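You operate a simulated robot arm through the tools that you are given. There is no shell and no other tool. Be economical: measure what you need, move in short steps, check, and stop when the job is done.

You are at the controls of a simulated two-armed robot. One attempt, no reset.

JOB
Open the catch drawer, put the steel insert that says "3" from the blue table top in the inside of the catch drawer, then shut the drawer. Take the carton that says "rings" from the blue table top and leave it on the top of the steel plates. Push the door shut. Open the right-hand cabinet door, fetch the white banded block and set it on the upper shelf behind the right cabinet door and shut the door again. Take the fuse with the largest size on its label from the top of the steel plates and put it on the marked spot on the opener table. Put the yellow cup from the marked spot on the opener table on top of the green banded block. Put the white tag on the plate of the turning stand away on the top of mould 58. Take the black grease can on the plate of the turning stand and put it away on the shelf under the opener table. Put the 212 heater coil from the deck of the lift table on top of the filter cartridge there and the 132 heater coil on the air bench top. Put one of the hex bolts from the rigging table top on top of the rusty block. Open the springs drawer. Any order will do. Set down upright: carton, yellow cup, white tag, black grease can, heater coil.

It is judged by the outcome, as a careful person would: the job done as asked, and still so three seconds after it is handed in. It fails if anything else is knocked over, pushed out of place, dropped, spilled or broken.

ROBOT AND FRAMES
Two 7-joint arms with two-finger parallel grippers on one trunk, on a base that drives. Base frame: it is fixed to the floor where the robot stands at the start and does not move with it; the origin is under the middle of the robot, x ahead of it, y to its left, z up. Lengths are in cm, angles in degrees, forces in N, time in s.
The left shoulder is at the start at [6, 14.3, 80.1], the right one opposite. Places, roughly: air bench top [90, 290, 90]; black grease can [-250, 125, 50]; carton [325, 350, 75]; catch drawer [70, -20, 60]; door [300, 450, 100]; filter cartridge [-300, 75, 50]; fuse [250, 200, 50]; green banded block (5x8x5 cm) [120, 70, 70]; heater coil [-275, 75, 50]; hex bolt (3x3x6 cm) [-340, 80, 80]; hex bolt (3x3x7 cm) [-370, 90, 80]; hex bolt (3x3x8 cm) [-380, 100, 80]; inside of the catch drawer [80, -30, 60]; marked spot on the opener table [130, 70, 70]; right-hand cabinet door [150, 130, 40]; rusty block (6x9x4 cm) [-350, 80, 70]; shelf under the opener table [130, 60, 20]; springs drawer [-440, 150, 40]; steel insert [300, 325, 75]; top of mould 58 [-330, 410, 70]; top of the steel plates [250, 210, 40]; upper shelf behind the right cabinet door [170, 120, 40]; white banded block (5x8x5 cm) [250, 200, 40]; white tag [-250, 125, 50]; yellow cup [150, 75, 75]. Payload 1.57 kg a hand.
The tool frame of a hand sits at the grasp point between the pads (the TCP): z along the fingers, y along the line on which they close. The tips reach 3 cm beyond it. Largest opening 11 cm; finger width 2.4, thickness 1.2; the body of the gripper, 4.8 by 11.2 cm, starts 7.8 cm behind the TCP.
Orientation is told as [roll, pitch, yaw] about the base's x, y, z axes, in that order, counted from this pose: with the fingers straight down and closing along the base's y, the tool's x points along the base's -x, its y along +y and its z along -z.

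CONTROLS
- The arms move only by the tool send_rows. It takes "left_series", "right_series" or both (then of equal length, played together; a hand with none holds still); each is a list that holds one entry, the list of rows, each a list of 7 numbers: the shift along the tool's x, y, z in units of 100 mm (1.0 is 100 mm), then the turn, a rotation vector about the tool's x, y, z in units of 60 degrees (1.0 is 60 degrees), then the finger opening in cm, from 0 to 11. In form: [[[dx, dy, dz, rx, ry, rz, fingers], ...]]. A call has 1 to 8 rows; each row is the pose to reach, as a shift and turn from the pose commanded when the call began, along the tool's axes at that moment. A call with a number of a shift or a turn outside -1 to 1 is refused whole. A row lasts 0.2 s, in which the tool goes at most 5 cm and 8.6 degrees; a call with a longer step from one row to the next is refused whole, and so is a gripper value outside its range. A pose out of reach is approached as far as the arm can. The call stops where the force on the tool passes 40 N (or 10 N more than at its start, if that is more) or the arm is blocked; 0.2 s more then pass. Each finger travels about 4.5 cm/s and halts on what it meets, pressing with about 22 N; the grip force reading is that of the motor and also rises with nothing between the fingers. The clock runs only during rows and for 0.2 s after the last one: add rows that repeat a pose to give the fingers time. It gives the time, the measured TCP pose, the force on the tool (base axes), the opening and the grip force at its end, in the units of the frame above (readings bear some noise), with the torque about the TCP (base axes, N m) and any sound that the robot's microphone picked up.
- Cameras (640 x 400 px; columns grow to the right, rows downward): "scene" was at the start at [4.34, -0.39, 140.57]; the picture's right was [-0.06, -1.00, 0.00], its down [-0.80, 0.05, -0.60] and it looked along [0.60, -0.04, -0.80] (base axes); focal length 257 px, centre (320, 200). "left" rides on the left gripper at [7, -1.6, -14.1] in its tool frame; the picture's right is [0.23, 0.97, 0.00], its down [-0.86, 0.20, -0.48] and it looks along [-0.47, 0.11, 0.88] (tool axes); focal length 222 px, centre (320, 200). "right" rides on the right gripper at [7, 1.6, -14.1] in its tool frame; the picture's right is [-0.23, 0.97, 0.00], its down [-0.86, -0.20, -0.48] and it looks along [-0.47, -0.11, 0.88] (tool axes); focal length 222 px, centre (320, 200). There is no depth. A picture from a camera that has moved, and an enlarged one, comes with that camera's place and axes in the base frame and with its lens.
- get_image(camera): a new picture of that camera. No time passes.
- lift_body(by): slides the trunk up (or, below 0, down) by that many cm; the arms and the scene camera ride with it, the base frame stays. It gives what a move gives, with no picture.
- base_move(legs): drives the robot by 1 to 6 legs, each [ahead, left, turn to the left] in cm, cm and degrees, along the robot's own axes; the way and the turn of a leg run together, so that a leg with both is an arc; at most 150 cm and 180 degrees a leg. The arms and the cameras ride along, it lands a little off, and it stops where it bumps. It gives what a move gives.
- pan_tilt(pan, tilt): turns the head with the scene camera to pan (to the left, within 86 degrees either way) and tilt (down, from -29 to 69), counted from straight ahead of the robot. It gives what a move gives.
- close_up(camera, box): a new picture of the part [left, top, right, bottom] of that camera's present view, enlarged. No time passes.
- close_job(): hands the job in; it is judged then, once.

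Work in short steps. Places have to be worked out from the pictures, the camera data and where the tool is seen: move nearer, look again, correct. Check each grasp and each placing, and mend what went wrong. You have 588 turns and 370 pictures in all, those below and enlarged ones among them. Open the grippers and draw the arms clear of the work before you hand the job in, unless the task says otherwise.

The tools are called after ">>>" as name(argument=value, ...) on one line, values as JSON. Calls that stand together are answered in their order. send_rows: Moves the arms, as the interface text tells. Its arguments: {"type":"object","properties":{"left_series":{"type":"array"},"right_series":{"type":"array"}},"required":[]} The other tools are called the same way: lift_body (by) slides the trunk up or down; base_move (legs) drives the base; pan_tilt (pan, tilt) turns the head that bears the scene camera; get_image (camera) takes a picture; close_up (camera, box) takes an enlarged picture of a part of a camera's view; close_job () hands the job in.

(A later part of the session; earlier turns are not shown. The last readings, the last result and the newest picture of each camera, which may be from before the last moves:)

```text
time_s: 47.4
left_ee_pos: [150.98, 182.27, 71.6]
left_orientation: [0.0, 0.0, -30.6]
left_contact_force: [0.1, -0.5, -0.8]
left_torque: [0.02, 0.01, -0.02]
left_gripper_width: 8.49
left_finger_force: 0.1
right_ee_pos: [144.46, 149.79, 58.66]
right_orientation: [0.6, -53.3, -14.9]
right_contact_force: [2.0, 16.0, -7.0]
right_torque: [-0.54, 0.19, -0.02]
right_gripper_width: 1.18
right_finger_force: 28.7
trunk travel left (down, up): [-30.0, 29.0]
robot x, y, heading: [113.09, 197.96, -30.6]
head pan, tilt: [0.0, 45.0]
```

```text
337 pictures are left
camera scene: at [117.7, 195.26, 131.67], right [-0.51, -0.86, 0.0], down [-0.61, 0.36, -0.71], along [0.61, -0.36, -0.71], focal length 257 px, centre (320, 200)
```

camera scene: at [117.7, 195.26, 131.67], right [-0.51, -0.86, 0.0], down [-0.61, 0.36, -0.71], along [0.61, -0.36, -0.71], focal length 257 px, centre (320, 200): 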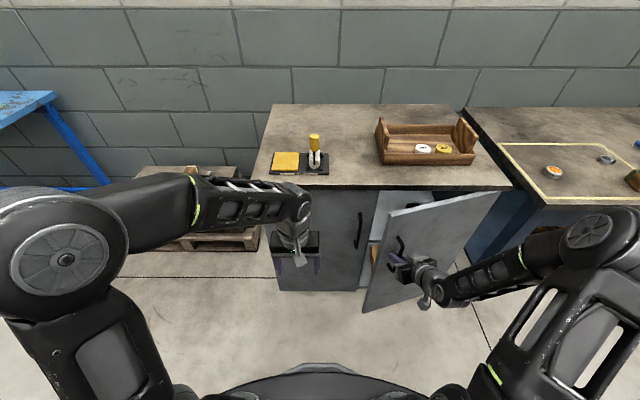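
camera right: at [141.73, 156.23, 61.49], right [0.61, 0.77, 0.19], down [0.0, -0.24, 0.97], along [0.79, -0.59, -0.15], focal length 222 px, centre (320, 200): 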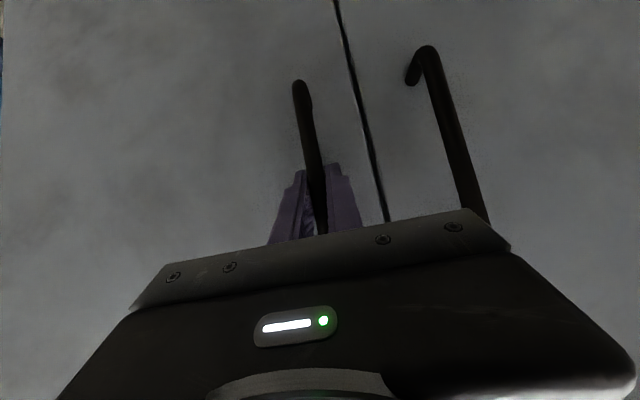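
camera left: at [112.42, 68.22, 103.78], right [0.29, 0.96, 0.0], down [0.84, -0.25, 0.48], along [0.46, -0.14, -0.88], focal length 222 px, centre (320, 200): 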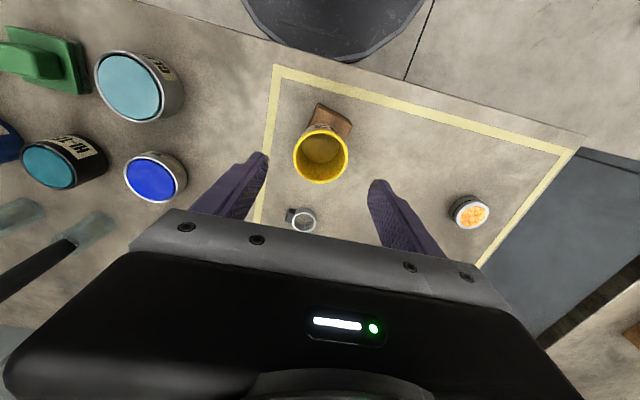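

The door swings open well. Repeat another 16° with slightly less inward motion.

>>> send_rows(right_series=[[[0.147, -0.025, -0.199, -0.054, 0, -0.04, 0.5], [0.256, -0.055, -0.346, -0.094, 0, -0.069, 0.5], [0.363, -0.095, -0.49, -0.134, 0, -0.099, 0.5], [0.469, -0.14, -0.634, -0.174, 0, -0.129, 0.5], [0.573, -0.195, -0.774, -0.214, 0, -0.159, 0.5], [0.573, -0.195, -0.774, -0.214, 0, -0.159, 0.5]]])

>>> get_image(camera="scene")

```text
time_s: 48.8
left_ee_pos: [151.02, 182.06, 71.61]
left_orientation: [0.0, 0.0, -30.6]
left_contact_force: [0.5, 0.2, 0.8]
left_torque: [0.0, -0.03, 0.0]
left_gripper_width: 8.52
left_finger_force: 0.0
right_ee_pos: [134.62, 149.98, 58.52]
right_orientation: [0.3, -53.5, 1.0]
right_contact_force: [-1.2, 0.2, -13.3]
right_torque: [-0.37, 0.4, -0.11]
right_gripper_width: 1.19
right_finger_force: 29.2
trunk travel left (down, up): [-30.0, 29.0]
robot x, y, heading: [113.43, 197.56, -30.7]
head pan, tilt: [0.0, 45.0]
```

```text
336 pictures are left
camera scene: at [117.68, 195.09, 131.68], right [-0.51, -0.86, 0.0], down [-0.61, 0.36, -0.71], along [0.61, -0.36, -0.71], focal length 257 px, centre (320, 200)
```

scene: 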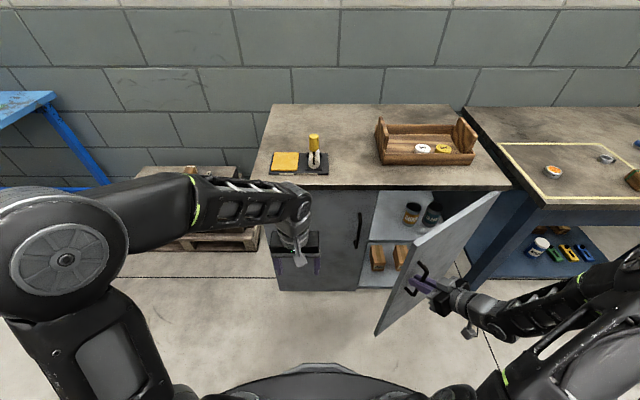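

Upper shelf visible with two jars. One more arc.

>>> send_rows(right_series=[[[0.147, -0.025, -0.199, -0.054, 0, -0.04, 0.5], [0.256, -0.055, -0.346, -0.094, 0, -0.069, 0.5], [0.363, -0.095, -0.49, -0.134, 0, -0.099, 0.5], [0.469, -0.14, -0.634, -0.174, 0, -0.129, 0.5], [0.573, -0.195, -0.774, -0.214, 0, -0.159, 0.5], [0.573, -0.195, -0.774, -0.214, 0, -0.159, 0.5]]])

>>> send_rows(right_series=[[[0.147, -0.025, -0.199, -0.054, 0, -0.04, 0.5], [0.256, -0.055, -0.346, -0.094, 0, -0.069, 0.5], [0.363, -0.095, -0.49, -0.134, 0, -0.099, 0.5], [0.469, -0.14, -0.634, -0.174, 0, -0.129, 0.5], [0.573, -0.195, -0.774, -0.214, 0, -0.159, 0.5], [0.573, -0.195, -0.774, -0.214, 0, -0.159, 0.5]]])

>>> get_image(camera="scene")

```text
time_s: 50.1
left_ee_pos: [151.03, 182.17, 71.53]
left_orientation: [0.0, 0.0, -30.7]
left_contact_force: [-0.3, 0.2, -0.3]
left_torque: [0.02, -0.01, -0.03]
left_gripper_width: 8.46
left_finger_force: 0.0
right_ee_pos: [125.37, 147.35, 58.71]
right_orientation: [-0.3, -53.7, 16.6]
right_contact_force: [2.6, -5.6, -7.5]
right_torque: [0.21, 0.32, -0.05]
right_gripper_width: 1.2
right_finger_force: 29.2
trunk travel left (down, up): [-30.0, 29.0]
robot x, y, heading: [113.37, 197.58, -30.6]
head pan, tilt: [0.0, 45.0]
stopped in row 6 (right hand): the force on the tool passed its limit (the readings are from after the stop); the commanded pose is now the measured one
```

```text
time_s: 51.3
left_ee_pos: [151.16, 182.05, 71.56]
left_orientation: [-0.1, 0.0, -30.5]
left_contact_force: [-0.2, -0.4, 0.6]
left_torque: [-0.04, 0.01, 0.0]
left_gripper_width: 8.5
left_finger_force: 0.2
right_ee_pos: [117.64, 142.61, 58.71]
right_orientation: [-1.2, -53.6, 32.4]
right_contact_force: [4.9, -7.4, -9.7]
right_torque: [0.64, 0.44, -0.06]
right_gripper_width: 1.2
right_finger_force: 29.4
trunk travel left (down, up): [-30.0, 29.0]
robot x, y, heading: [113.35, 197.45, -30.6]
head pan, tilt: [0.0, 45.0]
stopped in row 5 (right hand): the force on the tool passed its limit (the readings are from after the stop); the commanded pose is now the measured one
```

```text
335 pictures are left
camera scene: at [117.76, 194.97, 131.68], right [-0.51, -0.86, 0.0], down [-0.61, 0.36, -0.71], along [0.61, -0.36, -0.71], focal length 257 px, centre (320, 200)
```

scene: 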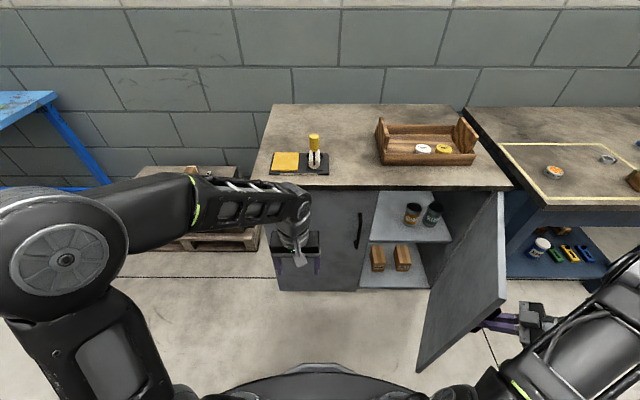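

Door about 65–70° open with both shelves clear. Release the handle and back the hand off the door.

>>> send_rows(right_series=[[[0, 0, 0, 0, 0, 0, 2.5], [0, 0, 0, 0, 0, 0, 4], [0, 0, 0, 0, 0, 0, 5], [0, 0, -0.25, 0, 0, 0, 5], [0, 0, -0.5, 0, 0, 0, 5], [0, 0, -0.7, 0, 0, 0, 5], [0, 0, -0.7, 0, 0, 0, 5]]])

>>> get_image(camera="scene")

```text
time_s: 52.9
left_ee_pos: [151.07, 182.16, 71.51]
left_orientation: [0.0, 0.0, -30.5]
left_contact_force: [0.4, 1.0, 0.0]
left_torque: [-0.03, 0.0, 0.01]
left_gripper_width: 8.49
left_finger_force: 0.0
right_ee_pos: [112.67, 139.75, 63.12]
right_orientation: [-1.2, -53.7, 32.7]
right_contact_force: [-1.0, -0.2, -0.5]
right_torque: [-0.01, 0.0, -0.02]
right_gripper_width: 5.0
right_finger_force: 0.1
trunk travel left (down, up): [-30.0, 29.0]
robot x, y, heading: [113.34, 197.64, -30.2]
head pan, tilt: [0.0, 45.0]
```

```text
334 pictures are left
camera scene: at [117.7, 195.11, 131.69], right [-0.51, -0.86, 0.0], down [-0.61, 0.36, -0.71], along [0.61, -0.36, -0.71], focal length 257 px, centre (320, 200)
```

scene: 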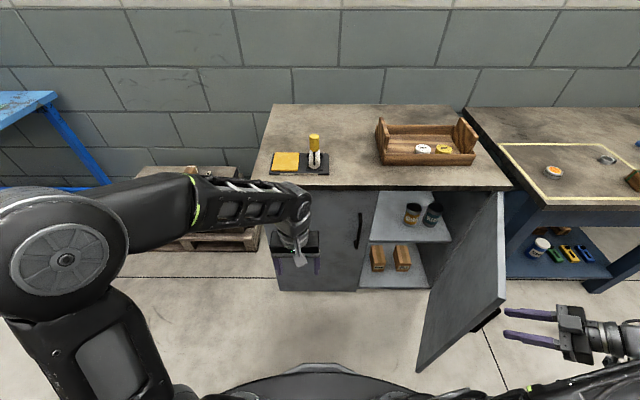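

Released. Raise the trunk so the arm clears the door top, and restore the right hand to pointing down.

>>> lift_body(by=22)

>>> send_rows(right_series=[[[0, 0, -0.1, 0, 0.13, 0, 5], [0, 0, -0.2, 0, 0.26, 0, 5], [0, 0, -0.3, 0, 0.39, 0, 5], [0, 0, -0.3, 0, 0.52, 0, 5], [0, 0, -0.3, 0, 0.65, 0, 5], [0, 0, -0.3, 0, 0.78, 0, 5], [0, 0, -0.3, 0, 0.895, 0, 5], [0, 0, -0.3, 0, 0.895, 0, 5]]])

>>> send_rows(right_series=[[[0, 0, 0, 0, 0, 0.13, 5], [0, 0, 0, 0, 0, 0.26, 5], [0, 0, 0, 0, 0, 0.39, 5], [0, 0, 0, 0, 0, 0.52, 5], [0, 0, 0, 0, 0, 0.65, 5], [0, 0, 0, 0, 0, 0.78, 5], [0, 0, 0, 0, 0, 0.91, 5], [0, 0, 0, 0, 0, 1.0, 5]]])

>>> get_image(camera="scene")

```text
time_s: 55.2
left_ee_pos: [151.21, 182.05, 93.56]
left_orientation: [0.0, 0.1, -30.5]
left_contact_force: [0.2, 0.7, -0.4]
left_torque: [0.03, 0.01, 0.0]
left_gripper_width: 8.52
left_finger_force: 0.1
right_ee_pos: [112.79, 139.61, 85.09]
right_orientation: [-1.4, -53.8, 32.7]
right_contact_force: [-0.4, -0.3, 0.5]
right_torque: [-0.01, 0.04, 0.0]
right_gripper_width: 5.03
right_finger_force: 0.1
trunk travel left (down, up): [-52.0, 7.0]
robot x, y, heading: [113.49, 197.68, -30.8]
head pan, tilt: [0.0, 45.0]
```

```text
time_s: 57.0
left_ee_pos: [151.08, 182.17, 93.55]
left_orientation: [0.0, 0.0, -30.5]
left_contact_force: [0.2, -0.1, -0.5]
left_torque: [-0.01, 0.01, -0.01]
left_gripper_width: 8.49
left_finger_force: 0.1
right_ee_pos: [110.66, 138.44, 86.94]
right_orientation: [-0.8, 0.0, 31.4]
right_contact_force: [-0.2, -1.0, -0.5]
right_torque: [0.03, 0.01, -0.01]
right_gripper_width: 5.0
right_finger_force: 0.0
trunk travel left (down, up): [-52.0, 7.0]
robot x, y, heading: [113.43, 197.46, -30.4]
head pan, tilt: [0.0, 45.0]
```

```text
time_s: 58.8
left_ee_pos: [151.04, 182.1, 93.62]
left_orientation: [0.0, -0.1, -30.6]
left_contact_force: [0.4, -0.1, 0.0]
left_torque: [-0.01, 0.0, -0.04]
left_gripper_width: 8.5
left_finger_force: 0.1
right_ee_pos: [110.62, 138.39, 86.87]
right_orientation: [-0.4, -0.6, -28.7]
right_contact_force: [-0.2, 0.3, 0.2]
right_torque: [0.0, -0.01, 0.0]
right_gripper_width: 4.97
right_finger_force: 0.0
trunk travel left (down, up): [-52.0, 7.0]
robot x, y, heading: [113.18, 197.75, -30.4]
head pan, tilt: [0.0, 45.0]
```

```text
333 pictures are left
camera scene: at [117.72, 195.11, 153.68], right [-0.51, -0.86, 0.0], down [-0.61, 0.36, -0.71], along [0.61, -0.36, -0.71], focal length 257 px, centre (320, 200)
```

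scene: 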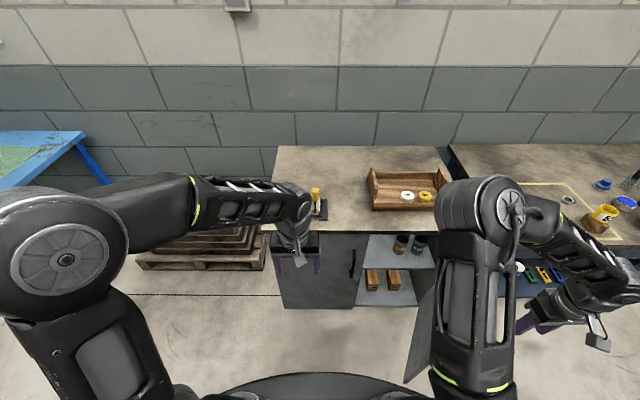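

Right hand restored. Look left toward the steel plates and blue table.

>>> pan_tilt(pan=42, tilt=32)

>>> get_image(camera="scene")

>>> pan_tilt(pan=86, tilt=35)

>>> get_image(camera="scene")

```text
time_s: 59.9
left_ee_pos: [150.97, 182.17, 93.6]
left_orientation: [0.1, 0.0, -30.6]
left_contact_force: [0.5, 0.5, 0.2]
left_torque: [0.04, -0.01, -0.03]
left_gripper_width: 8.49
left_finger_force: 0.1
right_ee_pos: [110.67, 138.43, 86.95]
right_orientation: [-0.4, -0.7, -28.5]
right_contact_force: [0.0, 0.2, -0.5]
right_torque: [-0.02, -0.04, -0.03]
right_gripper_width: 5.02
right_finger_force: 0.1
trunk travel left (down, up): [-52.0, 7.0]
robot x, y, heading: [113.26, 197.84, -30.6]
head pan, tilt: [42.0, 32.0]
```

```text
332 pictures are left
camera scene: at [119.49, 201.02, 155.63], right [0.2, -0.98, 0.0], down [-0.52, -0.11, -0.85], along [0.83, 0.17, -0.53], focal length 257 px, centre (320, 200)
```

scene: 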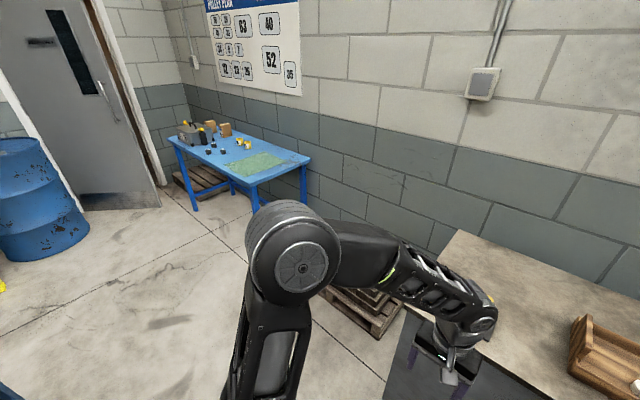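

```text
time_s: 61.0
left_ee_pos: [151.06, 182.09, 93.53]
left_orientation: [0.0, 0.0, -30.5]
left_contact_force: [-0.1, 0.4, 1.2]
left_torque: [-0.03, 0.02, -0.03]
left_gripper_width: 8.5
left_finger_force: 0.1
right_ee_pos: [110.56, 138.42, 86.87]
right_orientation: [-0.3, -0.6, -28.5]
right_contact_force: [0.6, -0.3, 0.3]
right_torque: [0.0, -0.01, -0.02]
right_gripper_width: 5.03
right_finger_force: 0.0
trunk travel left (down, up): [-52.0, 7.0]
robot x, y, heading: [113.32, 197.41, -30.7]
head pan, tilt: [85.9, 35.0]
```

```text
331 pictures are left
camera scene: at [115.71, 206.49, 155.17], right [0.82, -0.57, 0.0], down [-0.33, -0.47, -0.82], along [0.47, 0.67, -0.57], focal length 257 px, centre (320, 200)
```

scene: 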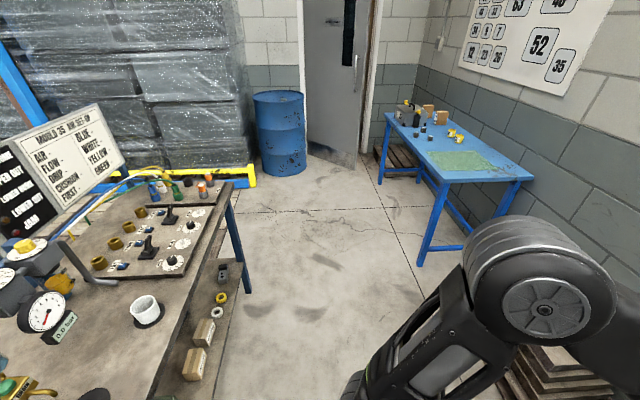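

Path is clear. I drive left 65 with a bit forward, then look at the steel plates.

>>> pan_tilt(pan=0, tilt=50)

>>> base_move(legs=[[4, 67, 0.5]])

>>> get_image(camera="scene")

```text
time_s: 62.6
left_ee_pos: [151.09, 182.09, 93.64]
left_orientation: [0.1, 0.1, -30.4]
left_contact_force: [0.3, 0.2, -0.6]
left_torque: [0.0, -0.02, -0.03]
left_gripper_width: 8.49
left_finger_force: 0.1
right_ee_pos: [110.75, 138.47, 86.96]
right_orientation: [-0.4, -0.7, -28.5]
right_contact_force: [-0.6, 0.4, -0.9]
right_torque: [-0.02, -0.01, 0.0]
right_gripper_width: 5.01
right_finger_force: 0.0
trunk travel left (down, up): [-52.0, 7.0]
robot x, y, heading: [113.06, 197.5, -30.4]
head pan, tilt: [0.0, 50.0]
```

```text
time_s: 66.3
left_ee_pos: [187.62, 238.52, 93.54]
left_orientation: [0.0, 0.0, -29.0]
left_contact_force: [-0.6, 0.0, -0.5]
left_torque: [0.01, 0.0, 0.0]
left_gripper_width: 8.51
left_finger_force: 0.0
right_ee_pos: [148.54, 193.64, 86.96]
right_orientation: [-0.3, -0.7, -26.8]
right_contact_force: [0.1, -0.3, 0.5]
right_torque: [-0.02, 0.02, 0.01]
right_gripper_width: 5.02
right_finger_force: 0.0
trunk travel left (down, up): [-52.0, 7.0]
robot x, y, heading: [149.54, 252.66, -28.8]
head pan, tilt: [0.0, 50.0]
```

```text
330 pictures are left
camera scene: at [153.58, 250.74, 152.99], right [-0.48, -0.88, 0.0], down [-0.67, 0.37, -0.64], along [0.56, -0.31, -0.77], focal length 257 px, centre (320, 200)
```

scene: 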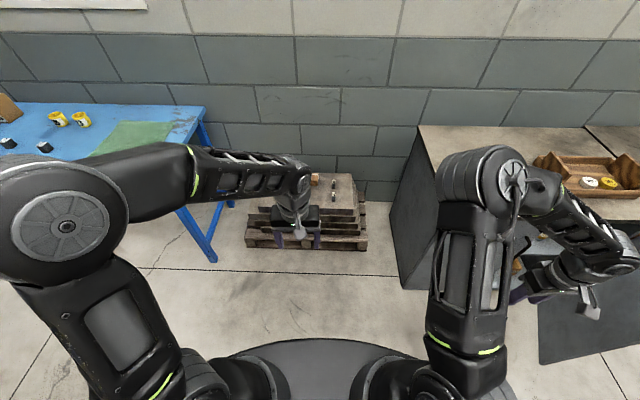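

Plates are straight ahead ~108. First bring the right hand inward (left) so it clears the cabinet, then drive forward 45.

>>> send_rows(right_series=[[[0, 0.4, -0.2, 0, 0, 0, 5], [0, 0.8, -0.4, 0, 0, 0, 5], [0, 1.0, -0.5, 0, 0, 0, 5], [0, 1.0, -0.5, 0, 0, 0, 5]]])

>>> send_rows(right_series=[[[-0.1, 0.4, 0, 0, 0, 0, 5], [-0.2, 0.8, 0, 0, 0, 0, 5], [-0.3, 1.0, 0, 0, 0, 0, 5], [-0.3, 1.0, 0, 0, 0, 0, 5]]])

>>> base_move(legs=[[45, 0, -1]])

>>> get_image(camera="scene")

```text
time_s: 67.3
left_ee_pos: [187.61, 238.31, 93.45]
left_orientation: [0.0, 0.0, -29.0]
left_contact_force: [-0.1, -0.1, 0.5]
left_torque: [0.0, 0.03, 0.0]
left_gripper_width: 8.51
left_finger_force: 0.0
right_ee_pos: [152.89, 202.64, 91.75]
right_orientation: [-0.5, -0.8, -26.8]
right_contact_force: [0.1, 0.3, 0.1]
right_torque: [-0.01, 0.0, -0.01]
right_gripper_width: 5.01
right_finger_force: 0.2
trunk travel left (down, up): [-52.0, 7.0]
robot x, y, heading: [149.65, 252.8, -28.7]
head pan, tilt: [0.0, 50.0]
```

```text
time_s: 68.3
left_ee_pos: [187.56, 238.44, 93.61]
left_orientation: [0.0, 0.0, -28.9]
left_contact_force: [-0.5, 0.3, -0.1]
left_torque: [0.01, 0.01, 0.01]
left_gripper_width: 8.53
left_finger_force: 0.0
right_ee_pos: [160.23, 210.08, 91.6]
right_orientation: [-0.4, -0.7, -27.0]
right_contact_force: [-0.3, 0.0, 0.5]
right_torque: [-0.03, 0.02, -0.02]
right_gripper_width: 4.99
right_finger_force: 0.0
trunk travel left (down, up): [-52.0, 7.0]
robot x, y, heading: [149.49, 252.91, -28.9]
head pan, tilt: [0.0, 50.0]
```

```text
time_s: 71.0
left_ee_pos: [227.09, 214.96, 93.48]
left_orientation: [0.1, 0.0, -30.2]
left_contact_force: [0.0, -0.3, -1.0]
left_torque: [0.01, -0.01, -0.04]
left_gripper_width: 8.49
left_finger_force: 0.0
right_ee_pos: [199.15, 187.21, 91.63]
right_orientation: [-0.4, -0.6, -28.2]
right_contact_force: [0.0, 0.1, -0.4]
right_torque: [0.0, 0.01, 0.01]
right_gripper_width: 5.01
right_finger_force: 0.2
trunk travel left (down, up): [-52.0, 7.0]
robot x, y, heading: [189.27, 230.39, -30.2]
head pan, tilt: [0.0, 50.0]
```

```text
329 pictures are left
camera scene: at [193.44, 227.95, 152.99], right [-0.5, -0.86, 0.0], down [-0.66, 0.39, -0.64], along [0.56, -0.32, -0.77], focal length 257 px, centre (320, 200)
```

scene: 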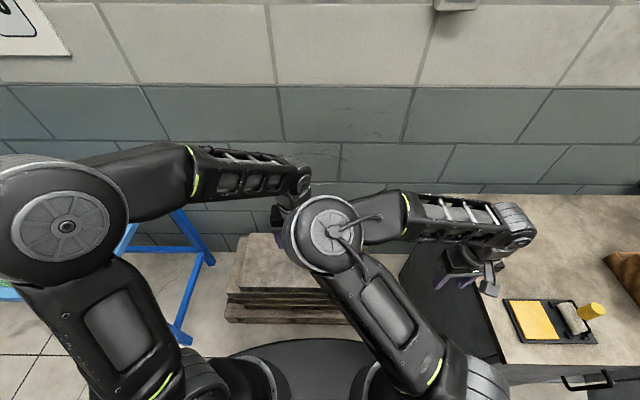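

The right elbow has swung inward and blocks the view. I extend the right hand forward to try to unfold it (it stays well above the cabinet).

>>> send_rows(right_series=[[[-0.35, 0.2, -0.1, 0, 0, 0, 5], [-0.7, 0.4, -0.2, 0, 0, 0, 5], [-1.0, 0.5, -0.3, 0, 0, 0, 5], [-1.0, 0.5, -0.3, 0, 0, 0, 5]]])

>>> send_rows(right_series=[[[-0.35, 0.2, 0, 0, 0, 0, 5], [-0.7, 0.4, 0, 0, 0, 0, 5], [-1.0, 0.5, 0, 0, 0, 0, 5], [-1.0, 0.5, 0, 0, 0, 0, 5]]])

>>> get_image(camera="scene")

```text
time_s: 72.0
left_ee_pos: [227.15, 214.9, 93.52]
left_orientation: [0.0, 0.0, -30.2]
left_contact_force: [1.0, 0.3, -0.3]
left_torque: [0.01, -0.02, 0.01]
left_gripper_width: 8.5
left_finger_force: 0.0
right_ee_pos: [210.42, 186.98, 94.89]
right_orientation: [-0.4, -0.7, -28.2]
right_contact_force: [0.7, 0.1, 0.0]
right_torque: [-0.01, 0.01, 0.02]
right_gripper_width: 5.04
right_finger_force: 0.0
trunk travel left (down, up): [-52.0, 7.0]
robot x, y, heading: [189.14, 230.42, -30.3]
head pan, tilt: [0.0, 50.0]
```

```text
time_s: 73.0
left_ee_pos: [227.12, 214.95, 93.53]
left_orientation: [-0.1, 0.0, -30.2]
left_contact_force: [-1.0, -0.1, 0.0]
left_torque: [0.03, -0.01, 0.01]
left_gripper_width: 8.49
left_finger_force: 0.1
right_ee_pos: [221.54, 186.58, 94.73]
right_orientation: [-0.3, -0.7, -28.3]
right_contact_force: [-0.1, 0.1, -0.3]
right_torque: [0.02, -0.01, 0.0]
right_gripper_width: 5.01
right_finger_force: 0.1
trunk travel left (down, up): [-52.0, 7.0]
robot x, y, heading: [189.48, 230.04, -30.1]
head pan, tilt: [0.0, 50.0]
```

```text
328 pictures are left
camera scene: at [193.34, 228.01, 152.99], right [-0.5, -0.86, 0.0], down [-0.66, 0.39, -0.64], along [0.56, -0.32, -0.77], focal length 257 px, centre (320, 200)
```

scene: 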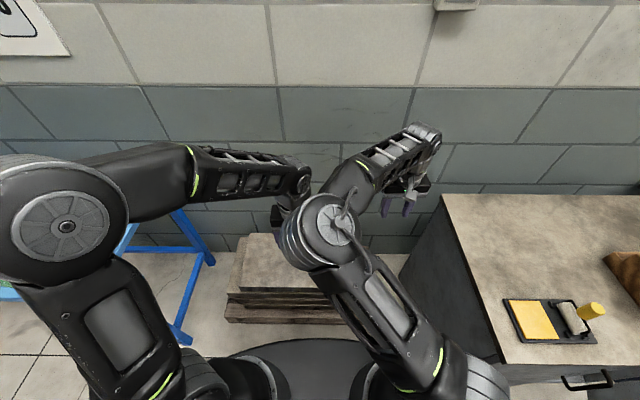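

Elbow still inward; I'll work with the left wrist camera for now.

>>> get_image(camera="left")

>>> get_image(camera="right")

```text
327 pictures are left
camera left: at [220.24, 216.99, 107.77], right [0.29, 0.96, 0.0], down [0.84, -0.26, 0.48], along [0.46, -0.14, -0.88], focal length 222 px, centre (320, 200)
```

left: 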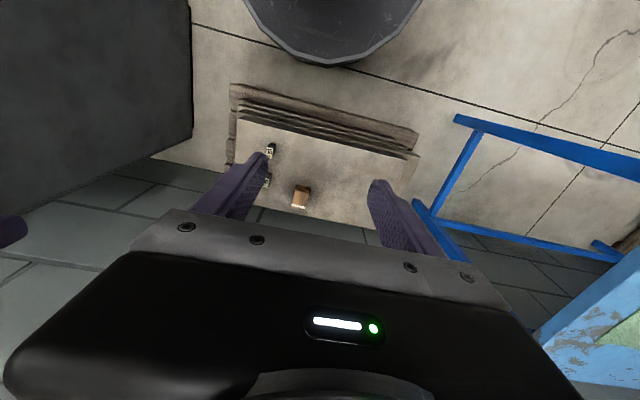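

```text
326 pictures are left
camera right: at [216.14, 191.54, 108.94], right [0.66, 0.75, 0.0], down [0.66, -0.57, 0.49], along [0.37, -0.33, -0.87], focal length 222 px, centre (320, 200)
```

right: 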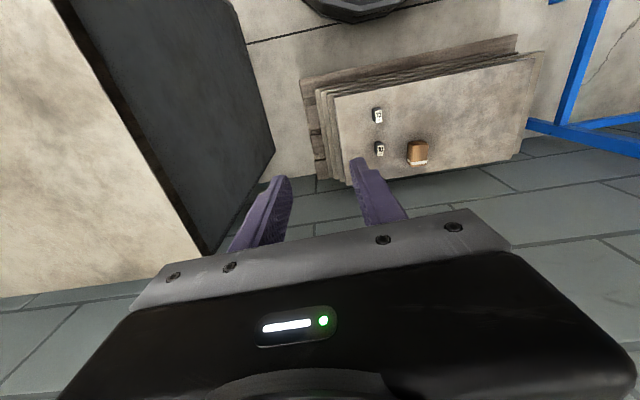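

Two fuses and the block are visible on the plates. I zoom in to read the labels.

>>> close_up(camera="right", box=[340, 90, 460, 180])

>>> close_up(camera="left", box=[220, 130, 340, 220])

```text
4.44 times, centred on (400, 135) of right
camera zoom: at [216.14, 191.54, 108.94], right [0.66, 0.75, 0.0], down [0.66, -0.57, 0.49], along [0.37, -0.33, -0.87], focal length 987 px, centre (-36, 489)
```

zoom: 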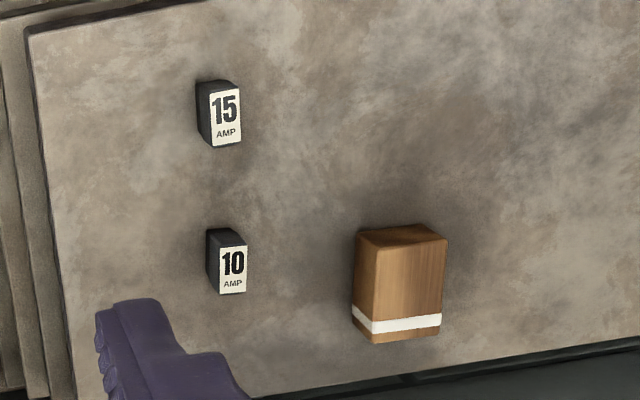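

```text
4.44 times, centred on (280, 175) of left
camera zoom: at [220.24, 216.99, 107.77], right [0.29, 0.96, 0.0], down [0.84, -0.26, 0.48], along [0.46, -0.14, -0.88], focal length 987 px, centre (498, 311)
```

zoom: 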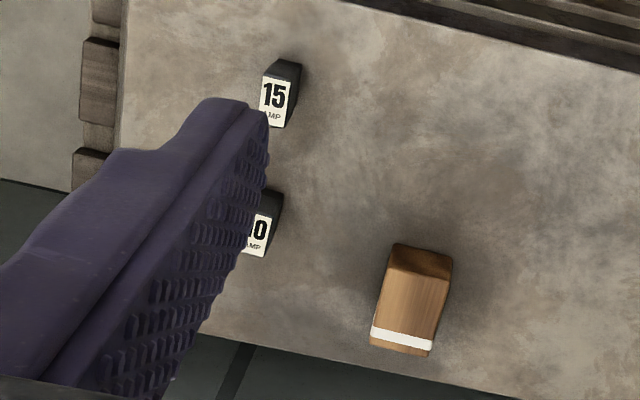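

"15 AMP" is the larger fuse; the white banded block top is at about (253.6, 200.1, 40), long axis pointing ahead. I'll take the block now with the left hand: lower trunk, move forward 10.

>>> lift_body(by=-15)

>>> base_move(legs=[[9, 0, 0]])

>>> send_rows(left_series=[[[0, 0.05, 0.2, 0, -0.13, 0, 9], [0, 0.1, 0.4, 0, -0.26, 0, 9], [0, 0.1, 0.6, 0, -0.39, 0, 9], [0, 0.1, 0.8, 0, -0.52, 0, 9], [0, 0.1, 1.0, 0, -0.65, 0, 9], [0, 0.1, 1.0, 0, -0.75, 0, 9], [0, 0.1, 1.0, 0, -0.75, 0, 9]]])

>>> get_image(camera="left")

```text
time_s: 74.8
left_ee_pos: [227.03, 215.0, 78.58]
left_orientation: [0.1, 0.0, -30.2]
left_contact_force: [0.6, -1.6, 0.2]
left_torque: [0.0, 0.0, -0.03]
left_gripper_width: 8.5
left_finger_force: 0.1
right_ee_pos: [221.45, 186.54, 79.87]
right_orientation: [-0.3, -0.8, -28.2]
right_contact_force: [0.6, -1.1, 0.4]
right_torque: [0.04, -0.03, 0.01]
right_gripper_width: 4.98
right_finger_force: 0.0
trunk travel left (down, up): [-37.0, 22.0]
robot x, y, heading: [189.12, 230.04, -30.1]
head pan, tilt: [0.0, 50.0]
```

```text
time_s: 75.9
left_ee_pos: [235.06, 210.52, 78.5]
left_orientation: [0.0, 0.0, -30.2]
left_contact_force: [1.1, 0.5, -0.1]
left_torque: [0.03, 0.0, -0.03]
left_gripper_width: 8.51
left_finger_force: 0.1
right_ee_pos: [229.44, 182.05, 79.85]
right_orientation: [-0.5, -0.6, -28.1]
right_contact_force: [-0.3, -0.5, -0.4]
right_torque: [0.01, -0.04, 0.02]
right_gripper_width: 5.01
right_finger_force: 0.1
trunk travel left (down, up): [-37.0, 22.0]
robot x, y, heading: [197.29, 225.5, -29.8]
head pan, tilt: [0.0, 50.0]
```

```text
time_s: 77.7
left_ee_pos: [238.84, 210.45, 68.35]
left_orientation: [-1.3, -45.6, -24.7]
left_contact_force: [0.4, 0.2, 0.5]
left_torque: [-0.04, 0.02, -0.01]
left_gripper_width: 9.01
left_finger_force: 0.0
left hand out of reach, approached as far as the arm can: row 4, 5, 6, 7
right_ee_pos: [228.15, 180.55, 79.35]
right_orientation: [-0.3, 0.1, -30.7]
right_contact_force: [-0.6, 0.1, 0.7]
right_torque: [0.02, 0.01, -0.01]
right_gripper_width: 4.97
right_finger_force: 0.0
trunk travel left (down, up): [-37.0, 22.0]
robot x, y, heading: [197.21, 225.82, -30.2]
head pan, tilt: [0.0, 50.0]
stopped in row 7 (left hand): the arm was blocked; the commanded pose is now the measured one
```

```text
323 pictures are left
camera left: at [224.68, 215.35, 73.39], right [0.28, 0.94, -0.18], down [0.32, 0.08, 0.94], along [0.91, -0.32, -0.28], focal length 222 px, centre (320, 200)
```

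left: 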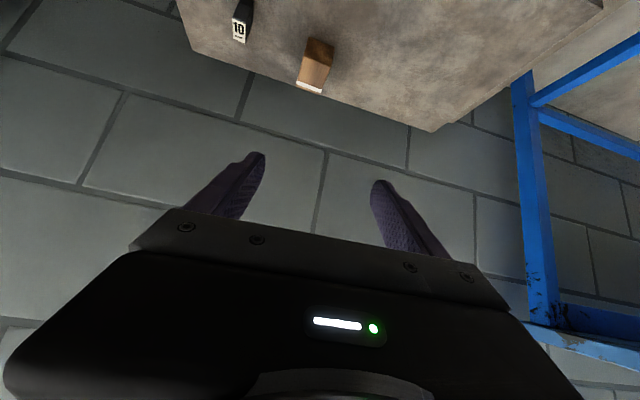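

The left arm seems to have been blocked, perhaps by the right elbow. I check the scene view.

>>> get_image(camera="scene")

```text
322 pictures are left
camera scene: at [201.17, 223.49, 137.99], right [-0.5, -0.87, 0.0], down [-0.66, 0.38, -0.64], along [0.56, -0.32, -0.77], focal length 257 px, centre (320, 200)
```

scene: 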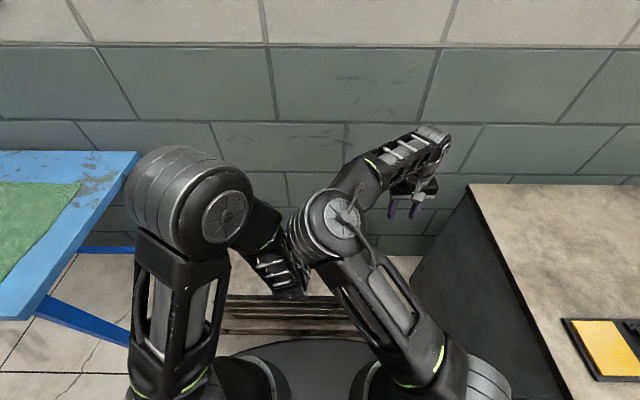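

The left forearm touches the right elbow. I move the left hand away to the left and up, straightening it.

>>> send_rows(left_series=[[[0, 0.3, 0, 0, 0, 0, 9], [-0.1, 0.6, -0.1, 0, 0.1, 0, 9], [-0.2, 0.9, -0.2, 0, 0.23, 0, 9], [-0.3, 1.0, -0.3, 0, 0.36, 0, 9], [-0.4, 1.0, -0.3, 0, 0.5, 0, 9], [-0.5, 1.0, -0.3, 0, 0.63, 0, 9], [-0.6, 1.0, -0.3, 0, 0.75, 0, 9], [-0.6, 1.0, -0.3, 0, 0.75, 0, 9]]])

>>> get_image(camera="scene")

```text
time_s: 79.5
left_ee_pos: [244.69, 217.09, 75.47]
left_orientation: [-2.5, -1.5, -27.0]
left_contact_force: [-0.1, 0.1, 0.6]
left_torque: [0.02, -0.01, 0.0]
left_gripper_width: 9.02
left_finger_force: 0.0
left hand out of reach, approached as far as the arm can: row 1, 2, 3
right_ee_pos: [224.47, 176.99, 77.01]
right_orientation: [-1.8, 3.3, -36.7]
right_contact_force: [-0.2, -0.3, 0.0]
right_torque: [0.01, 0.02, -0.02]
right_gripper_width: 5.0
right_finger_force: 0.1
trunk travel left (down, up): [-37.0, 22.0]
robot x, y, heading: [197.18, 225.95, -29.9]
head pan, tilt: [0.0, 50.0]
```

```text
321 pictures are left
camera scene: at [201.17, 223.47, 137.99], right [-0.5, -0.87, 0.0], down [-0.66, 0.38, -0.64], along [0.56, -0.32, -0.77], focal length 257 px, centre (320, 200)
```

scene: 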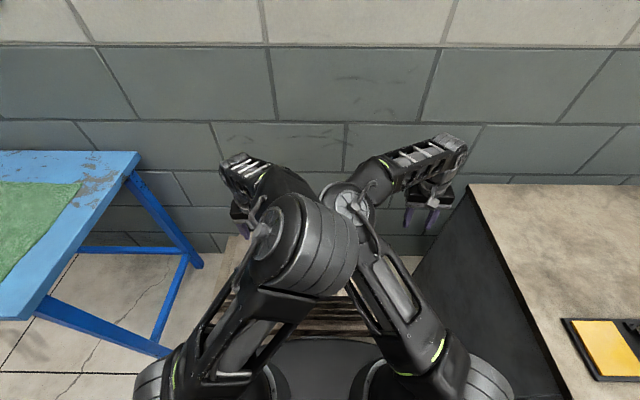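

Both elbows have now swung inward. I'll back off to open space and do a mirrored re-posturing loop of both arms to bring the elbows outward.

>>> lift_body(by=18)

>>> base_move(legs=[[-50, 8, 0]])

>>> get_image(camera="scene")

```text
time_s: 81.5
left_ee_pos: [244.51, 217.28, 93.33]
left_orientation: [-2.4, -1.5, -26.7]
left_contact_force: [-0.5, 0.4, -0.9]
left_torque: [-0.04, -0.01, 0.01]
left_gripper_width: 9.01
left_finger_force: 0.0
right_ee_pos: [224.36, 176.94, 94.88]
right_orientation: [-1.5, 3.3, -37.0]
right_contact_force: [0.0, 0.4, 0.3]
right_torque: [0.0, 0.0, 0.0]
right_gripper_width: 5.02
right_finger_force: 0.1
trunk travel left (down, up): [-55.0, 4.0]
robot x, y, heading: [197.12, 226.15, -29.9]
head pan, tilt: [0.0, 50.0]
```

```text
time_s: 84.5
left_ee_pos: [205.26, 249.62, 93.41]
left_orientation: [-2.2, -1.4, -26.9]
left_contact_force: [-0.6, -0.4, 0.3]
left_torque: [0.05, -0.04, 0.03]
left_gripper_width: 8.97
left_finger_force: 0.1
right_ee_pos: [184.44, 208.95, 95.12]
right_orientation: [-1.2, 3.1, -37.7]
right_contact_force: [0.4, 0.2, 0.9]
right_torque: [-0.04, -0.02, -0.04]
right_gripper_width: 5.0
right_finger_force: 0.1
trunk travel left (down, up): [-55.0, 4.0]
robot x, y, heading: [157.82, 257.88, -30.6]
head pan, tilt: [0.0, 50.0]
```

```text
320 pictures are left
camera scene: at [161.69, 255.76, 156.0], right [-0.51, -0.86, 0.0], down [-0.66, 0.39, -0.64], along [0.55, -0.33, -0.77], focal length 257 px, centre (320, 200)
```

scene: 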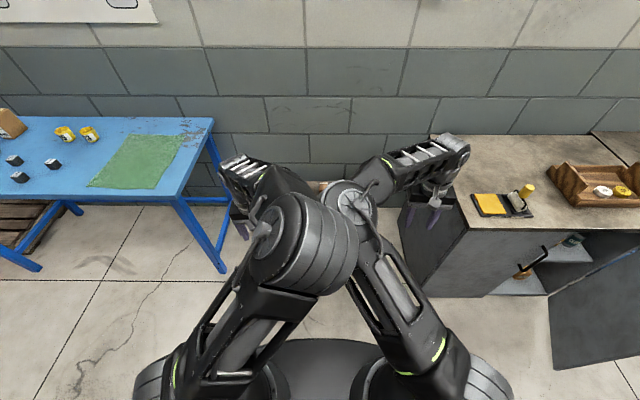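

Move both hands back and outward in steps.

>>> send_rows(left_series=[[[0.25, 0.35, 0, 0, 0, 0, 9], [0.5, 0.7, 0, 0, 0, 0, 9], [0.7, 1.0, 0, 0, 0, 0, 9], [0.7, 1.0, 0, 0, 0, 0, 9]]], right_series=[[[0.25, -0.35, 0, 0, 0, 0, 5], [0.5, -0.7, 0, 0, 0, 0, 5], [0.7, -1.0, 0, 0, 0, 0, 5], [0.7, -1.0, 0, 0, 0, 0, 5]]])

>>> send_rows(left_series=[[[0.25, 0.35, 0, 0, 0, 0, 9], [0.5, 0.7, 0, 0, 0, 0, 9], [0.7, 1.0, 0, 0, 0, 0, 9], [0.7, 1.0, 0, 0, 0, 0, 9]]], right_series=[[[0.25, -0.35, 0, 0, 0, 0, 5], [0.5, -0.7, 0, 0, 0, 0, 5], [0.7, -1.0, 0, 0, 0, 0, 5], [0.7, -1.0, 0, 0, 0, 0, 5]]])

>>> send_rows(left_series=[[[0.1, 0.35, 0, 0, 0, 0, 9], [0.2, 0.7, 0, 0, 0, 0, 9], [0.3, 1.0, 0, 0, 0, 0, 9], [0.3, 1.0, 0, 0, 0, 0, 9]]], right_series=[[[0.1, 0, 0, 0, 0, 0, 5], [0.2, 0, 0, 0, 0, 0, 5], [0.3, 0, 0, 0, 0, 0, 5], [0.3, 0, 0, 0, 0, 0, 5]]])

>>> get_image(camera="scene")

```text
time_s: 85.5
left_ee_pos: [203.38, 261.62, 92.79]
left_orientation: [-2.2, -1.3, -26.9]
left_contact_force: [0.3, -0.3, -0.2]
left_torque: [0.0, 0.01, 0.02]
left_gripper_width: 9.0
left_finger_force: 0.1
right_ee_pos: [172.99, 204.98, 95.67]
right_orientation: [-1.4, 3.2, -37.7]
right_contact_force: [-0.5, -0.6, -0.4]
right_torque: [0.01, -0.01, 0.01]
right_gripper_width: 5.0
right_finger_force: 0.0
trunk travel left (down, up): [-55.0, 4.0]
robot x, y, heading: [157.61, 257.93, -30.3]
head pan, tilt: [0.0, 50.0]
```

```text
time_s: 86.5
left_ee_pos: [201.65, 273.43, 92.14]
left_orientation: [-2.1, -1.4, -26.9]
left_contact_force: [-0.1, -0.1, -0.3]
left_torque: [0.01, 0.01, 0.05]
left_gripper_width: 8.99
left_finger_force: 0.1
right_ee_pos: [161.15, 201.57, 96.72]
right_orientation: [-1.3, 3.2, -37.8]
right_contact_force: [1.4, 0.8, 0.3]
right_torque: [-0.04, -0.03, 0.0]
right_gripper_width: 5.01
right_finger_force: 0.1
trunk travel left (down, up): [-55.0, 4.0]
robot x, y, heading: [157.46, 258.11, -30.4]
head pan, tilt: [0.0, 50.0]
```

```text
time_s: 87.5
left_ee_pos: [203.66, 283.85, 91.66]
left_orientation: [-2.1, -1.5, -26.9]
left_contact_force: [0.0, 1.1, 0.3]
left_torque: [0.02, 0.01, -0.01]
left_gripper_width: 9.02
left_finger_force: 0.1
right_ee_pos: [158.99, 203.3, 96.49]
right_orientation: [-1.3, 3.3, -37.7]
right_contact_force: [0.0, -0.9, -0.3]
right_torque: [0.02, 0.0, -0.03]
right_gripper_width: 5.03
right_finger_force: 0.1
trunk travel left (down, up): [-55.0, 4.0]
robot x, y, heading: [157.82, 258.3, -30.4]
head pan, tilt: [0.0, 50.0]
```

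```text
319 pictures are left
camera scene: at [161.73, 255.66, 155.99], right [-0.51, -0.86, 0.0], down [-0.66, 0.39, -0.64], along [0.55, -0.32, -0.77], focal length 257 px, centre (320, 200)
```

scene: 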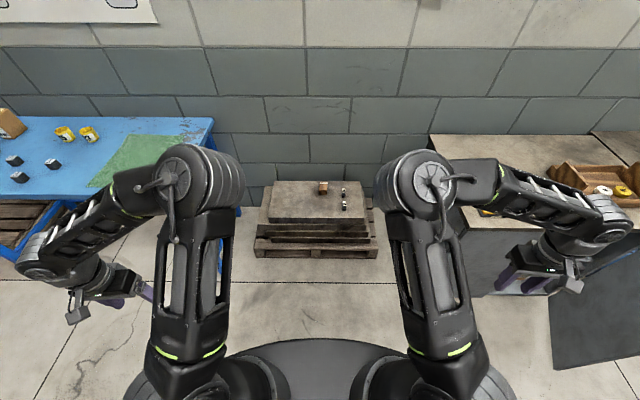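

Arms are symmetric. Now the outward-turn step: right yaw +60, left yaw -60.

>>> send_rows(left_series=[[[0, 0, 0, 0, 0, 0.13, 9], [0, 0, 0, 0, 0, 0.26, 9], [0, 0, 0, 0, 0, 0.39, 9], [0, 0, 0, 0, 0, 0.52, 9], [0, 0, 0, 0, 0, 0.65, 9], [0, 0, 0, 0, 0, 0.78, 9], [0, 0, 0, 0, 0, 0.91, 9], [0, 0, 0, 0, 0, 1.0, 9]]], right_series=[[[0, 0, 0, 0, 0, -0.13, 5], [0, 0, 0, 0, 0, -0.26, 5], [0, 0, 0, 0, 0, -0.39, 5], [0, 0, 0, 0, 0, -0.52, 5], [0, 0, 0, 0, 0, -0.65, 5], [0, 0, 0, 0, 0, -0.78, 5], [0, 0, 0, 0, 0, -0.91, 5], [0, 0, 0, 0, 0, -1.0, 5]]])

>>> get_image(camera="scene")

```text
time_s: 89.3
left_ee_pos: [203.7, 283.82, 91.54]
left_orientation: [0.2, -2.7, -87.1]
left_contact_force: [0.4, -0.1, 0.5]
left_torque: [0.03, 0.02, 0.04]
left_gripper_width: 9.0
left_finger_force: 0.1
right_ee_pos: [159.0, 203.37, 96.54]
right_orientation: [2.0, 2.6, 22.5]
right_contact_force: [-0.3, -0.8, -0.1]
right_torque: [0.01, 0.0, 0.02]
right_gripper_width: 5.0
right_finger_force: 0.1
trunk travel left (down, up): [-55.0, 4.0]
robot x, y, heading: [157.9, 258.07, -30.5]
head pan, tilt: [0.0, 50.0]
```

```text
318 pictures are left
camera scene: at [161.75, 255.71, 155.99], right [-0.51, -0.86, 0.0], down [-0.66, 0.39, -0.64], along [0.55, -0.32, -0.77], focal length 257 px, centre (320, 200)
```

scene: 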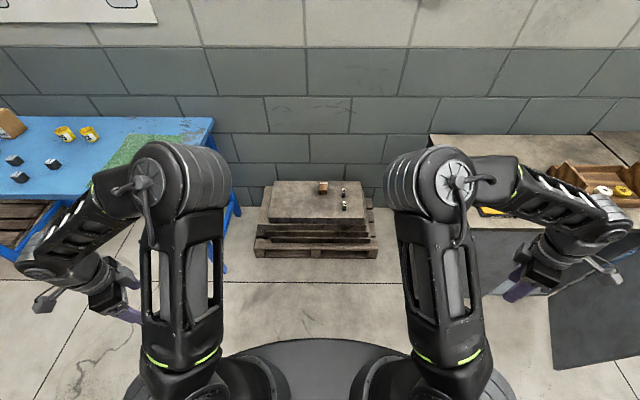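

Elbows move outward a bit. Continue: bring hands forward and inward with this yaw kept, then un-yaw.

>>> send_rows(left_series=[[[-0.3, 0.06, 0, 0, 0, 0, 9], [-0.6, 0.12, 0, 0, 0, 0, 9], [-0.9, 0.18, 0, 0, 0, 0, 9]]], right_series=[[[-0.3, -0.04, 0, 0, 0, 0, 5], [-0.6, -0.08, 0, 0, 0, 0, 5], [-0.9, -0.13, 0, 0, 0, 0, 5]]])

>>> send_rows(left_series=[[[-0.3, 0.06, 0, 0, 0, 0, 9], [-0.6, 0.12, 0, 0, 0, 0, 9], [-0.9, 0.18, 0, 0, 0, 0, 9]]], right_series=[[[-0.3, -0.04, 0, 0, 0, 0, 5], [-0.6, -0.08, 0, 0, 0, 0, 5], [-0.9, -0.13, 0, 0, 0, 0, 5]]])

>>> send_rows(left_series=[[[-0.3, 0.06, 0, 0, 0, 0, 9], [-0.6, 0.12, 0, 0, 0, 0, 9], [-0.9, 0.18, 0, 0, 0, 0, 9]]], right_series=[[[-0.3, -0.04, 0, 0, 0, 0, 5], [-0.6, -0.08, 0, 0, 0, 0, 5], [-0.9, -0.13, 0, 0, 0, 0, 5]]])

>>> get_image(camera="scene")

```text
time_s: 90.1
left_ee_pos: [206.17, 274.93, 92.13]
left_orientation: [0.1, -2.6, -86.9]
left_contact_force: [0.2, -0.4, 0.1]
left_torque: [0.01, 0.01, -0.01]
left_gripper_width: 9.0
left_finger_force: 0.0
right_ee_pos: [167.73, 205.54, 95.78]
right_orientation: [2.1, 2.8, 22.3]
right_contact_force: [0.3, -0.3, -0.2]
right_torque: [0.02, 0.0, 0.0]
right_gripper_width: 4.99
right_finger_force: 0.0
trunk travel left (down, up): [-55.0, 4.0]
robot x, y, heading: [157.64, 257.83, -30.4]
head pan, tilt: [0.0, 50.0]
```

```text
time_s: 90.9
left_ee_pos: [208.25, 266.46, 92.36]
left_orientation: [0.0, -2.9, -86.2]
left_contact_force: [0.2, 0.0, -0.3]
left_torque: [-0.02, -0.01, -0.01]
left_gripper_width: 9.03
left_finger_force: 0.1
right_ee_pos: [176.61, 207.77, 95.37]
right_orientation: [2.0, 2.5, 22.1]
right_contact_force: [0.6, -0.1, -0.1]
right_torque: [0.0, -0.02, -0.02]
right_gripper_width: 5.02
right_finger_force: 0.0
trunk travel left (down, up): [-55.0, 4.0]
robot x, y, heading: [157.8, 258.78, -30.1]
head pan, tilt: [0.0, 50.0]
```

```text
time_s: 91.9
left_ee_pos: [211.29, 261.17, 92.02]
left_orientation: [-1.6, -3.2, -80.6]
left_contact_force: [0.7, -0.3, 0.5]
left_torque: [-0.02, -0.02, 0.04]
left_gripper_width: 9.01
left_finger_force: 0.0
right_ee_pos: [183.47, 208.38, 94.39]
right_orientation: [3.1, 2.5, 18.7]
right_contact_force: [-1.5, -0.4, 0.4]
right_torque: [0.0, 0.01, 0.0]
right_gripper_width: 5.0
right_finger_force: 0.1
trunk travel left (down, up): [-55.0, 4.0]
robot x, y, heading: [157.6, 258.18, -30.4]
head pan, tilt: [0.0, 50.0]
stopped in row 3 (left hand): the arm was blocked; the commanded pose is now the measured one
```

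```text
317 pictures are left
camera scene: at [161.73, 255.72, 156.0], right [-0.51, -0.86, 0.0], down [-0.66, 0.39, -0.64], along [0.55, -0.32, -0.77], focal length 257 px, centre (320, 200)
```

scene: 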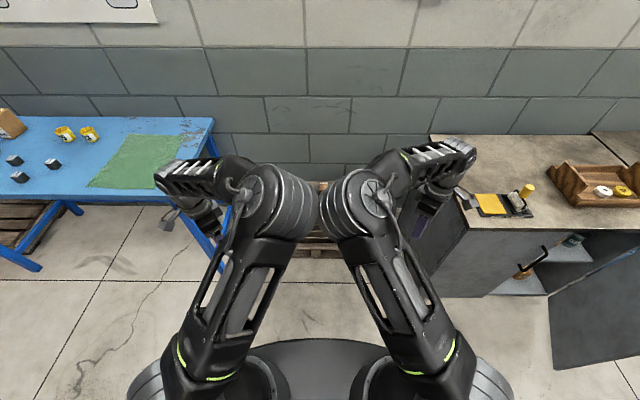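

Elbows meet in the middle; that is not the way. I return to the folded outward pose and will do the full reversed door-path (pitch included).

>>> send_rows(left_series=[[[0.3, -0.02, 0, 0, 0, 0, 9], [0.6, -0.04, 0, 0, 0, 0, 9], [0.9, -0.06, 0, 0, 0, 0, 9]]], right_series=[[[0.3, 0.04, 0, 0, 0, 0, 5], [0.6, 0.08, 0, 0, 0, 0, 5], [0.9, 0.13, 0, 0, 0, 0, 5]]])

>>> send_rows(left_series=[[[0.3, -0.02, 0, 0, 0, 0, 9], [0.6, -0.04, 0, 0, 0, 0, 9], [0.9, -0.06, 0, 0, 0, 0, 9]]], right_series=[[[0.3, 0.04, 0, 0, 0, 0, 5], [0.6, 0.08, 0, 0, 0, 0, 5], [0.9, 0.13, 0, 0, 0, 0, 5]]])

>>> send_rows(left_series=[[[0, 0, 0, 0, -0.13, 0, 9], [0, 0, 0, 0, -0.26, 0, 9], [0, 0, 0, 0, -0.39, 0, 9], [0, 0, 0, 0, -0.52, 0, 9], [0, 0, 0, 0, -0.65, 0, 9], [0, 0, 0, 0, -0.78, 0, 9], [0, 0, 0, 0, -0.91, 0, 9]]], right_series=[[[0, 0, 0, 0, -0.13, 0, 5], [0, 0, 0, 0, -0.26, 0, 5], [0, 0, 0, 0, -0.39, 0, 5], [0, 0, 0, 0, -0.52, 0, 5], [0, 0, 0, 0, -0.65, 0, 5], [0, 0, 0, 0, -0.78, 0, 5], [0, 0, 0, 0, -0.91, 0, 5]]])

>>> get_image(camera="scene")

```text
time_s: 92.7
left_ee_pos: [209.34, 269.99, 91.42]
left_orientation: [-1.6, -3.1, -80.7]
left_contact_force: [0.5, 0.5, 0.4]
left_torque: [0.0, 0.0, -0.01]
left_gripper_width: 8.98
left_finger_force: 0.1
right_ee_pos: [174.42, 206.74, 94.94]
right_orientation: [3.0, 2.5, 18.9]
right_contact_force: [0.4, 0.3, 0.2]
right_torque: [0.01, 0.0, -0.01]
right_gripper_width: 5.03
right_finger_force: 0.1
trunk travel left (down, up): [-55.0, 4.0]
robot x, y, heading: [157.71, 257.99, -30.6]
head pan, tilt: [0.0, 50.0]
```

```text
time_s: 93.5
left_ee_pos: [207.29, 278.81, 91.01]
left_orientation: [-1.7, -3.1, -80.7]
left_contact_force: [1.0, -0.4, 0.8]
left_torque: [-0.02, -0.01, -0.01]
left_gripper_width: 9.03
left_finger_force: 0.0
right_ee_pos: [165.53, 204.98, 95.3]
right_orientation: [3.0, 2.6, 18.8]
right_contact_force: [0.3, -0.2, 0.1]
right_torque: [-0.01, 0.02, 0.01]
right_gripper_width: 5.04
right_finger_force: 0.0
trunk travel left (down, up): [-55.0, 4.0]
robot x, y, heading: [157.77, 257.94, -30.2]
head pan, tilt: [0.0, 50.0]
```

```text
time_s: 95.1
left_ee_pos: [207.05, 278.71, 91.11]
left_orientation: [-2.6, -57.8, -78.6]
left_contact_force: [0.6, -0.3, 0.2]
left_torque: [-0.01, 0.01, 0.02]
left_gripper_width: 9.02
left_finger_force: 0.1
right_ee_pos: [165.6, 205.03, 95.54]
right_orientation: [4.7, -52.1, 14.9]
right_contact_force: [0.4, 0.0, 0.3]
right_torque: [-0.01, -0.01, 0.02]
right_gripper_width: 5.03
right_finger_force: 0.1
trunk travel left (down, up): [-55.0, 4.0]
robot x, y, heading: [157.84, 257.97, -30.5]
head pan, tilt: [0.0, 50.0]
```

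```text
316 pictures are left
camera scene: at [161.64, 255.77, 156.01], right [-0.51, -0.86, 0.0], down [-0.66, 0.39, -0.64], along [0.56, -0.33, -0.77], focal length 257 px, centre (320, 200)
```

scene: 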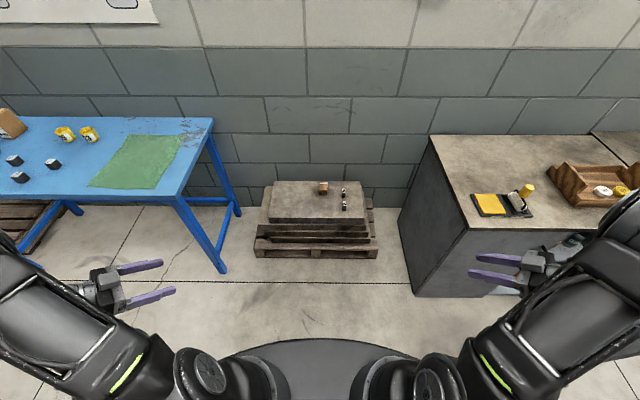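

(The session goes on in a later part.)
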